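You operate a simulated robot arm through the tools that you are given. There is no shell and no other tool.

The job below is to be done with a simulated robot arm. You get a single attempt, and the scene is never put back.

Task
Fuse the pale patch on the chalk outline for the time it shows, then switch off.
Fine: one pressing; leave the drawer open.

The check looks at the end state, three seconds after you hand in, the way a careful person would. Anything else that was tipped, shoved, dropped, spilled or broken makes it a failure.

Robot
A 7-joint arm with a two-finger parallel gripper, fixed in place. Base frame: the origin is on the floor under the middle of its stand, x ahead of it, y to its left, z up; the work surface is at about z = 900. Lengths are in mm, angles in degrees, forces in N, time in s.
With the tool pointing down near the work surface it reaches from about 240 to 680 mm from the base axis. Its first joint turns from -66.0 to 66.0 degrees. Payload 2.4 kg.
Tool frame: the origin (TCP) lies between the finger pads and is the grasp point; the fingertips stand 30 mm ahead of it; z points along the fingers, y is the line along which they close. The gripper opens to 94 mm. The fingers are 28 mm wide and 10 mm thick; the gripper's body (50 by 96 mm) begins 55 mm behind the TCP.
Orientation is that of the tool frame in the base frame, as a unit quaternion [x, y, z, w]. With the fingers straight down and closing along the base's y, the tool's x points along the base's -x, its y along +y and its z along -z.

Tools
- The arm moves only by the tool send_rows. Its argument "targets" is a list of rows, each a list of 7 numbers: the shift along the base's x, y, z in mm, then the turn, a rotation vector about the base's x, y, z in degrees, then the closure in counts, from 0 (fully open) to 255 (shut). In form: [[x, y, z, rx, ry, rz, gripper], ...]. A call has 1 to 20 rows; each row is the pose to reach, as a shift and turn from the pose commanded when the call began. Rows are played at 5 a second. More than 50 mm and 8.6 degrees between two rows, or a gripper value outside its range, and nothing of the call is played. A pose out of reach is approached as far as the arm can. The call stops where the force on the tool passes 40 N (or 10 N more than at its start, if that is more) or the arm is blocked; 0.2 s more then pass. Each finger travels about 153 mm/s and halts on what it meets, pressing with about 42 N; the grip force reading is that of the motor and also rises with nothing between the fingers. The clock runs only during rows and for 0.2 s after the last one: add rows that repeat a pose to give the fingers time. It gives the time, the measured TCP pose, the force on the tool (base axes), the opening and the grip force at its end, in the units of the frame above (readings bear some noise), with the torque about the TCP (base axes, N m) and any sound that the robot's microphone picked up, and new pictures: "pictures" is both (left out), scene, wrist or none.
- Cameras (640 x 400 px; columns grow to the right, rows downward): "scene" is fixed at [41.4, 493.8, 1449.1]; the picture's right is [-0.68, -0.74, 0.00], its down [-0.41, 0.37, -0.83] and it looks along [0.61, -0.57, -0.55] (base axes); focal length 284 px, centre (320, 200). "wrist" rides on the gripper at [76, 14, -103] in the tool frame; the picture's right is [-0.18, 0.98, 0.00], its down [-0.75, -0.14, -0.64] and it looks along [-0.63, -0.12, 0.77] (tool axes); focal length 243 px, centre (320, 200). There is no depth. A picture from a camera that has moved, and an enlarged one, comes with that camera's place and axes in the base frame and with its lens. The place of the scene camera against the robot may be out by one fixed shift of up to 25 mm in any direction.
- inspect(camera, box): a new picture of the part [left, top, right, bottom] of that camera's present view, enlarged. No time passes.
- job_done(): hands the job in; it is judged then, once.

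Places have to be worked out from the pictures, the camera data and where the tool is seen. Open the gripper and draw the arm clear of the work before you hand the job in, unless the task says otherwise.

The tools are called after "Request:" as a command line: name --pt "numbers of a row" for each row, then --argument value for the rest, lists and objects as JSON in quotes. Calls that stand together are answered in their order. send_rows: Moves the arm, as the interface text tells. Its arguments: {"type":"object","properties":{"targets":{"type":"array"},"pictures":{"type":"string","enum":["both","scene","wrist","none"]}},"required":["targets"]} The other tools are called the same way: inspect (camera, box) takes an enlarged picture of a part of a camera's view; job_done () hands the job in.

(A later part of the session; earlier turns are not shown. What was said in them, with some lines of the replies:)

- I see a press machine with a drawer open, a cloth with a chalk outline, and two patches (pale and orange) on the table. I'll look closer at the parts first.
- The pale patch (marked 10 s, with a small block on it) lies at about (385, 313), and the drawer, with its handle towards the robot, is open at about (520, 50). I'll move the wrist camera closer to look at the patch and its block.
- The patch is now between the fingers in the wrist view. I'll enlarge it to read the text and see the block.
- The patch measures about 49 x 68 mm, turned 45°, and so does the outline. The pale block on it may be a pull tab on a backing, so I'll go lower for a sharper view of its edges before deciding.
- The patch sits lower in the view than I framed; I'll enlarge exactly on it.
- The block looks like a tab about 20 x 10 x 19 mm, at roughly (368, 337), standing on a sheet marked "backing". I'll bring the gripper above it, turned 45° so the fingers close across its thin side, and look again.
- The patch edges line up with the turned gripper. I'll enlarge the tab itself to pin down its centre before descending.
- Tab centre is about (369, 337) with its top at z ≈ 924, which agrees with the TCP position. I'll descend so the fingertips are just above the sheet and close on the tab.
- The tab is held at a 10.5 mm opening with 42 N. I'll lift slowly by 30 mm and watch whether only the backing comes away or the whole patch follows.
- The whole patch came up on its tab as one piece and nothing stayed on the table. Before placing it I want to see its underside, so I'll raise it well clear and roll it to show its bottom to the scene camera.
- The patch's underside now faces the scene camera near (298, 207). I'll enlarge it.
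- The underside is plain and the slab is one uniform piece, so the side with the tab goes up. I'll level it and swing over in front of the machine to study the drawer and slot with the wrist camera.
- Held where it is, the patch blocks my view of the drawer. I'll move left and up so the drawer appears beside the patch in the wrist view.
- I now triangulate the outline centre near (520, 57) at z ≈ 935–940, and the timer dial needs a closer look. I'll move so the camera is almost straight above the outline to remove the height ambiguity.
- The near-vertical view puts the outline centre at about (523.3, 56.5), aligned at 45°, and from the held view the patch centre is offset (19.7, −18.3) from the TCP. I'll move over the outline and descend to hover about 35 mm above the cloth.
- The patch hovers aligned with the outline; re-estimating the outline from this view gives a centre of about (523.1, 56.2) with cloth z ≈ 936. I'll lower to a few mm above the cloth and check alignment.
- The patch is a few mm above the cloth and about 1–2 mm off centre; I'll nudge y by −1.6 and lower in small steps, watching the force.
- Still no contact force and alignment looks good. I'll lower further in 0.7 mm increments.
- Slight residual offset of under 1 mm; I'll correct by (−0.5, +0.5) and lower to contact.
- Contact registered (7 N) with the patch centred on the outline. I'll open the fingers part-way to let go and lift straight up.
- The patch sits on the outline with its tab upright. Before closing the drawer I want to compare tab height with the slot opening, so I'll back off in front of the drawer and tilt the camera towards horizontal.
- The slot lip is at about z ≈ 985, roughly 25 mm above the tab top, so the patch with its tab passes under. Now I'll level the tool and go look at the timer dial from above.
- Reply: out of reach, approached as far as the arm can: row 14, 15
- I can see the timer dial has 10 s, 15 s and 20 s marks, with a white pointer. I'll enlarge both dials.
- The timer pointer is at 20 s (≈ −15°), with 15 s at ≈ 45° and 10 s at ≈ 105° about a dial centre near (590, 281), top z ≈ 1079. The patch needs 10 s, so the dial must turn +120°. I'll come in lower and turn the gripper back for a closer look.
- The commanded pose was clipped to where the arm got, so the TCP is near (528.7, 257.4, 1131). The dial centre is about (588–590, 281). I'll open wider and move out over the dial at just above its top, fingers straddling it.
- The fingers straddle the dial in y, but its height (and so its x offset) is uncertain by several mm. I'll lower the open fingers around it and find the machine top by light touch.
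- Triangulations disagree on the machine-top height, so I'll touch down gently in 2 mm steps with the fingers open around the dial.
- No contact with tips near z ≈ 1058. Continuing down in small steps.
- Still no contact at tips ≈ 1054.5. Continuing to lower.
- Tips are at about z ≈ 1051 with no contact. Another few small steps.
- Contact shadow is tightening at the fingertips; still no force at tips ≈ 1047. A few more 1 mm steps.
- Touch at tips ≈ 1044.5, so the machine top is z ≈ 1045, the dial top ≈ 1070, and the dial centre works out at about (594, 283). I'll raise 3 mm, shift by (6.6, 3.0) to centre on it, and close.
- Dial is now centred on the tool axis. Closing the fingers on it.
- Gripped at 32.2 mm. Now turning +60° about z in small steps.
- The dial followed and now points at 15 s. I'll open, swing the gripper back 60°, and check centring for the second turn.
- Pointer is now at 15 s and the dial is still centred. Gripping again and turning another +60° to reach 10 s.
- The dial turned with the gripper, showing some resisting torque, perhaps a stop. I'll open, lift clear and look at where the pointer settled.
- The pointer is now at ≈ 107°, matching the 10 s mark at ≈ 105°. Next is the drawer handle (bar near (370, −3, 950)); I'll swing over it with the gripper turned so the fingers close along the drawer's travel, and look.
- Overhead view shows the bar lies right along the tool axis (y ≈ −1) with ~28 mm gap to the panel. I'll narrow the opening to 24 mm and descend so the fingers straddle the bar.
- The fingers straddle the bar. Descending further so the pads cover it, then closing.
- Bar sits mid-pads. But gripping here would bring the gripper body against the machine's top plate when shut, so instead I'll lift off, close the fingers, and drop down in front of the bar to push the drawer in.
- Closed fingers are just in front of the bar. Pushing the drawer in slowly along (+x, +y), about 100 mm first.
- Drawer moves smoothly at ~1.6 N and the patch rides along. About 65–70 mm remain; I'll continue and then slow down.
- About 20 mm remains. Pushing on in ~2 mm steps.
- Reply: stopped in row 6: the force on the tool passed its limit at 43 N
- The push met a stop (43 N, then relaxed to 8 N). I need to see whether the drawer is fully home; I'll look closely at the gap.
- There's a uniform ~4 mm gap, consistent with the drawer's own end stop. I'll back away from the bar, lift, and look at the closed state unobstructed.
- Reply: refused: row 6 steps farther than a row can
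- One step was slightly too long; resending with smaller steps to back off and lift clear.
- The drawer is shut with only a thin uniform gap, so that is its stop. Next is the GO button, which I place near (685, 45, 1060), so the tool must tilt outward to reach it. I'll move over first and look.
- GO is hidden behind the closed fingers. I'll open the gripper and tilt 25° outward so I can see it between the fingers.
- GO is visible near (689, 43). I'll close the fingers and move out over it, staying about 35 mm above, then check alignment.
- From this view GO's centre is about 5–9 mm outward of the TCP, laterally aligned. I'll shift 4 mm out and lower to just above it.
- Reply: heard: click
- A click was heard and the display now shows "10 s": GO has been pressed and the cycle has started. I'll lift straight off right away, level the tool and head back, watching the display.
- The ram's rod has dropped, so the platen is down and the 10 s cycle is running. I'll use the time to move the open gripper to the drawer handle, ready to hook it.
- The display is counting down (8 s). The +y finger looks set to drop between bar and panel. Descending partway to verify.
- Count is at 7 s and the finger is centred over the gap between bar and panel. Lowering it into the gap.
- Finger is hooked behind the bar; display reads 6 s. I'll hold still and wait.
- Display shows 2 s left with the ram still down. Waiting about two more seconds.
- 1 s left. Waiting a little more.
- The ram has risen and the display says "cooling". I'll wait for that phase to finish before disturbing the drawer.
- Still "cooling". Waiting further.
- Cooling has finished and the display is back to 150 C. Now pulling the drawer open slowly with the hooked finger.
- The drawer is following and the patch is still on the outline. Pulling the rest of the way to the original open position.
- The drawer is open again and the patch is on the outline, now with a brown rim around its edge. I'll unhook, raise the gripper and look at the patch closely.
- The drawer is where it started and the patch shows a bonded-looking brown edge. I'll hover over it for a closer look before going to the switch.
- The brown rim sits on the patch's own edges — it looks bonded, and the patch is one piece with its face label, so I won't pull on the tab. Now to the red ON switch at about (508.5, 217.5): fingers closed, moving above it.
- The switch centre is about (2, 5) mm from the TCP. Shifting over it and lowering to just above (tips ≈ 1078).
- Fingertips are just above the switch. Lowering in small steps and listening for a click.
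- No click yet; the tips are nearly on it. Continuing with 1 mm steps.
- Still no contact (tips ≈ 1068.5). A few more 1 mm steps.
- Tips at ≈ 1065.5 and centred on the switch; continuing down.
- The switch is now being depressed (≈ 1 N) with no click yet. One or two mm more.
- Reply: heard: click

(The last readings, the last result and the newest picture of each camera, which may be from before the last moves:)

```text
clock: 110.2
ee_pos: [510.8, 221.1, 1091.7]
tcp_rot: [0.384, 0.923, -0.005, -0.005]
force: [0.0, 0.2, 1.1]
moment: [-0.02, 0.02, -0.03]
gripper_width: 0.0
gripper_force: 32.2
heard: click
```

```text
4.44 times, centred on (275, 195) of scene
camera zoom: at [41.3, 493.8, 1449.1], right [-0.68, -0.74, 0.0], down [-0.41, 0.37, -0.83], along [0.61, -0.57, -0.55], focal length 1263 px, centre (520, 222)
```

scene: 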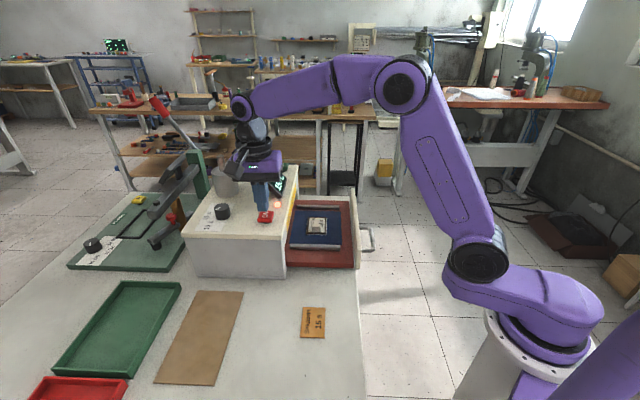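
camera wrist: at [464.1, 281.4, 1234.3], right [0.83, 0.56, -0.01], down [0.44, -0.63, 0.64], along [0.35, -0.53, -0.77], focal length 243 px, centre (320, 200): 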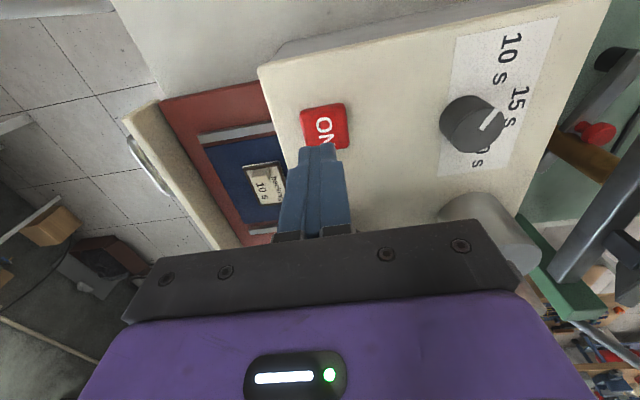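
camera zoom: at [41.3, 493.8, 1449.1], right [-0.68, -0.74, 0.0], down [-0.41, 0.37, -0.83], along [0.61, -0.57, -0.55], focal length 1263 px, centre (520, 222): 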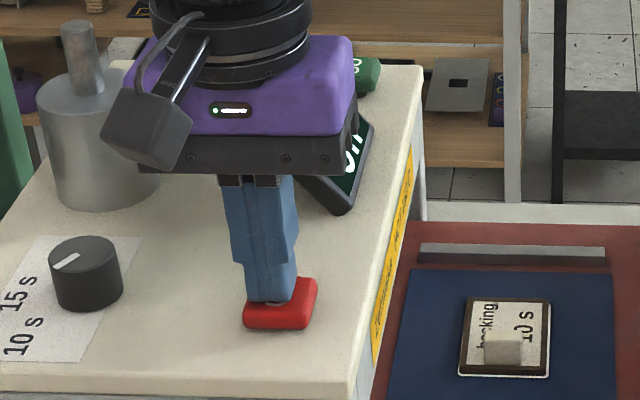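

A click, and the lamp has gone out. I'll lift straight off and clear of the machine, then check the display and switch.

Request:
send_rows --pt "0 0 10 0 0 0 255" --pt "0 0 40 0 0 0 255" --pt "0 0 80 0 0 0 255" --pt "-30 0 110 0 0 0 200" --pt "-65 0 130 0 0 0 100" --pt "-100 0 150 0 0 0 0" --pt "-135 -10 160 0 0 0 0" --pt "-170 -30 165 0 0 0 0" --pt "-205 -50 165 0 0 0 0" --pt "-205 -50 165 0 0 0 0" --pictures "both"

Request:
inspect --camera "scene" --box '[180, 150, 300, 240]'

Request:
inspect --camera "scene" --box '[270, 180, 380, 280]'

```text
clock: 112.4
ee_pos: [305.1, 169.0, 1256.0]
tcp_rot: [0.384, 0.923, -0.005, -0.005]
force: [-0.2, -0.2, 0.0]
moment: [0.01, 0.01, 0.03]
gripper_width: 93.9
gripper_force: 0.1
camera wrist: at [261.7, 234.6, 1359.6], right [0.83, 0.56, -0.01], down [0.44, -0.63, 0.64], along [0.35, -0.53, -0.77], focal length 243 px, centre (320, 200)
```

scene: 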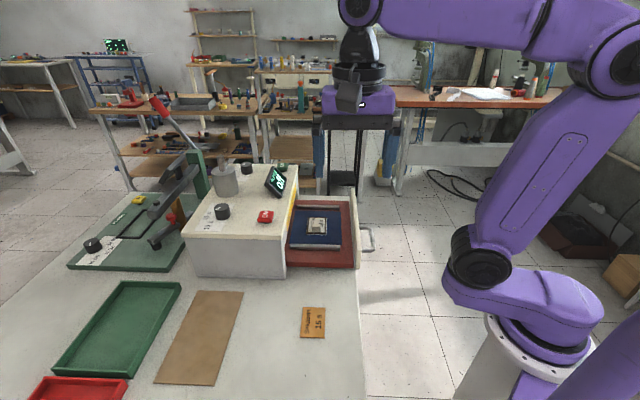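
wrist: 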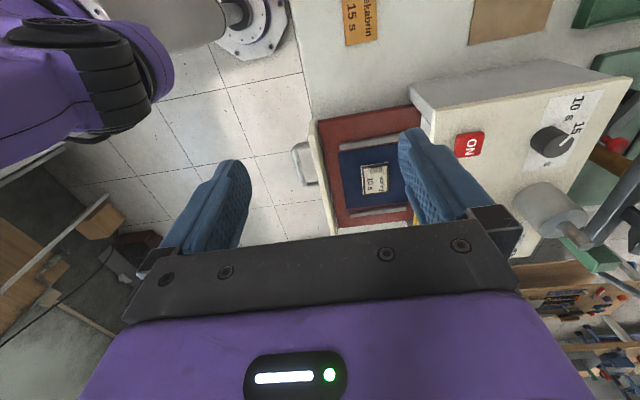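

```text
4.44 times, centred on (240, 195) of scene
camera zoom: at [41.3, 493.7, 1449.1], right [-0.68, -0.74, 0.0], down [-0.41, 0.37, -0.83], along [0.61, -0.57, -0.55], focal length 1263 px, centre (676, 222)
```

zoom: 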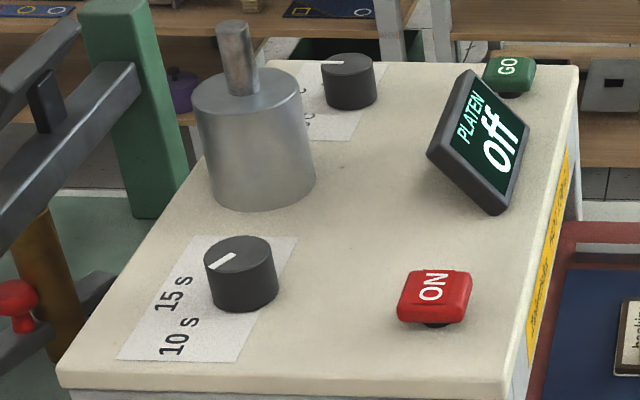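

```text
4.00 times, centred on (325, 230) of scene
camera zoom: at [41.3, 493.7, 1449.1], right [-0.68, -0.74, 0.0], down [-0.41, 0.37, -0.83], along [0.61, -0.57, -0.55], focal length 1137 px, centre (300, 80)
```

zoom: 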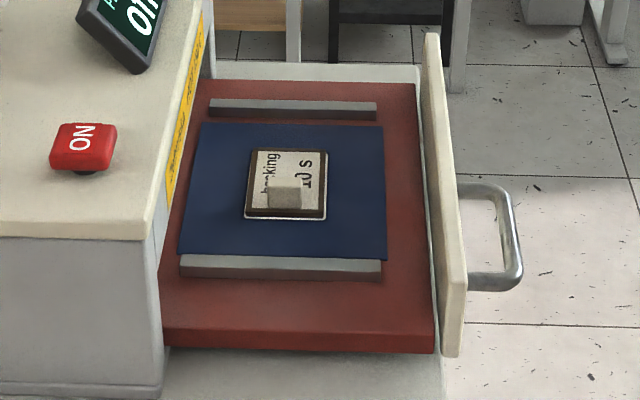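

The display reads "off", the lamp is out, the drawer is open with the patch bonded on the outline after one 10 s pressing, nothing else was disturbed, and the arm is clear with the gripper open. Handing in.

Request:
job_done

```text
The job is handed in.
```

I pressed the pale patch once onto the chalk outline for 10 s, the time it shows, and then switched the press off. The job is handed in.

- **Patch:** it sits on the outline, off centre by about 1 mm. After the pressing it came out with a brown rim around its edge. I took that to be the bond, but I didn't tug the patch to test it.
- **Backing:** the patch went in with the side printed "backing" facing up, and I left its tab in place because you didn't ask for it to be peeled.
- **Press:** I turned the timer dial from 20 s to 10 s and left it there. The platen read 150 C. I waited for the display to finish its "cooling" phase before opening the drawer.
- **End state:** the display reads "off" and the lamp is out. The drawer is open, about 3 mm further than it was at the start. I saw nothing else disturbed, and the arm is clear with the gripper open.
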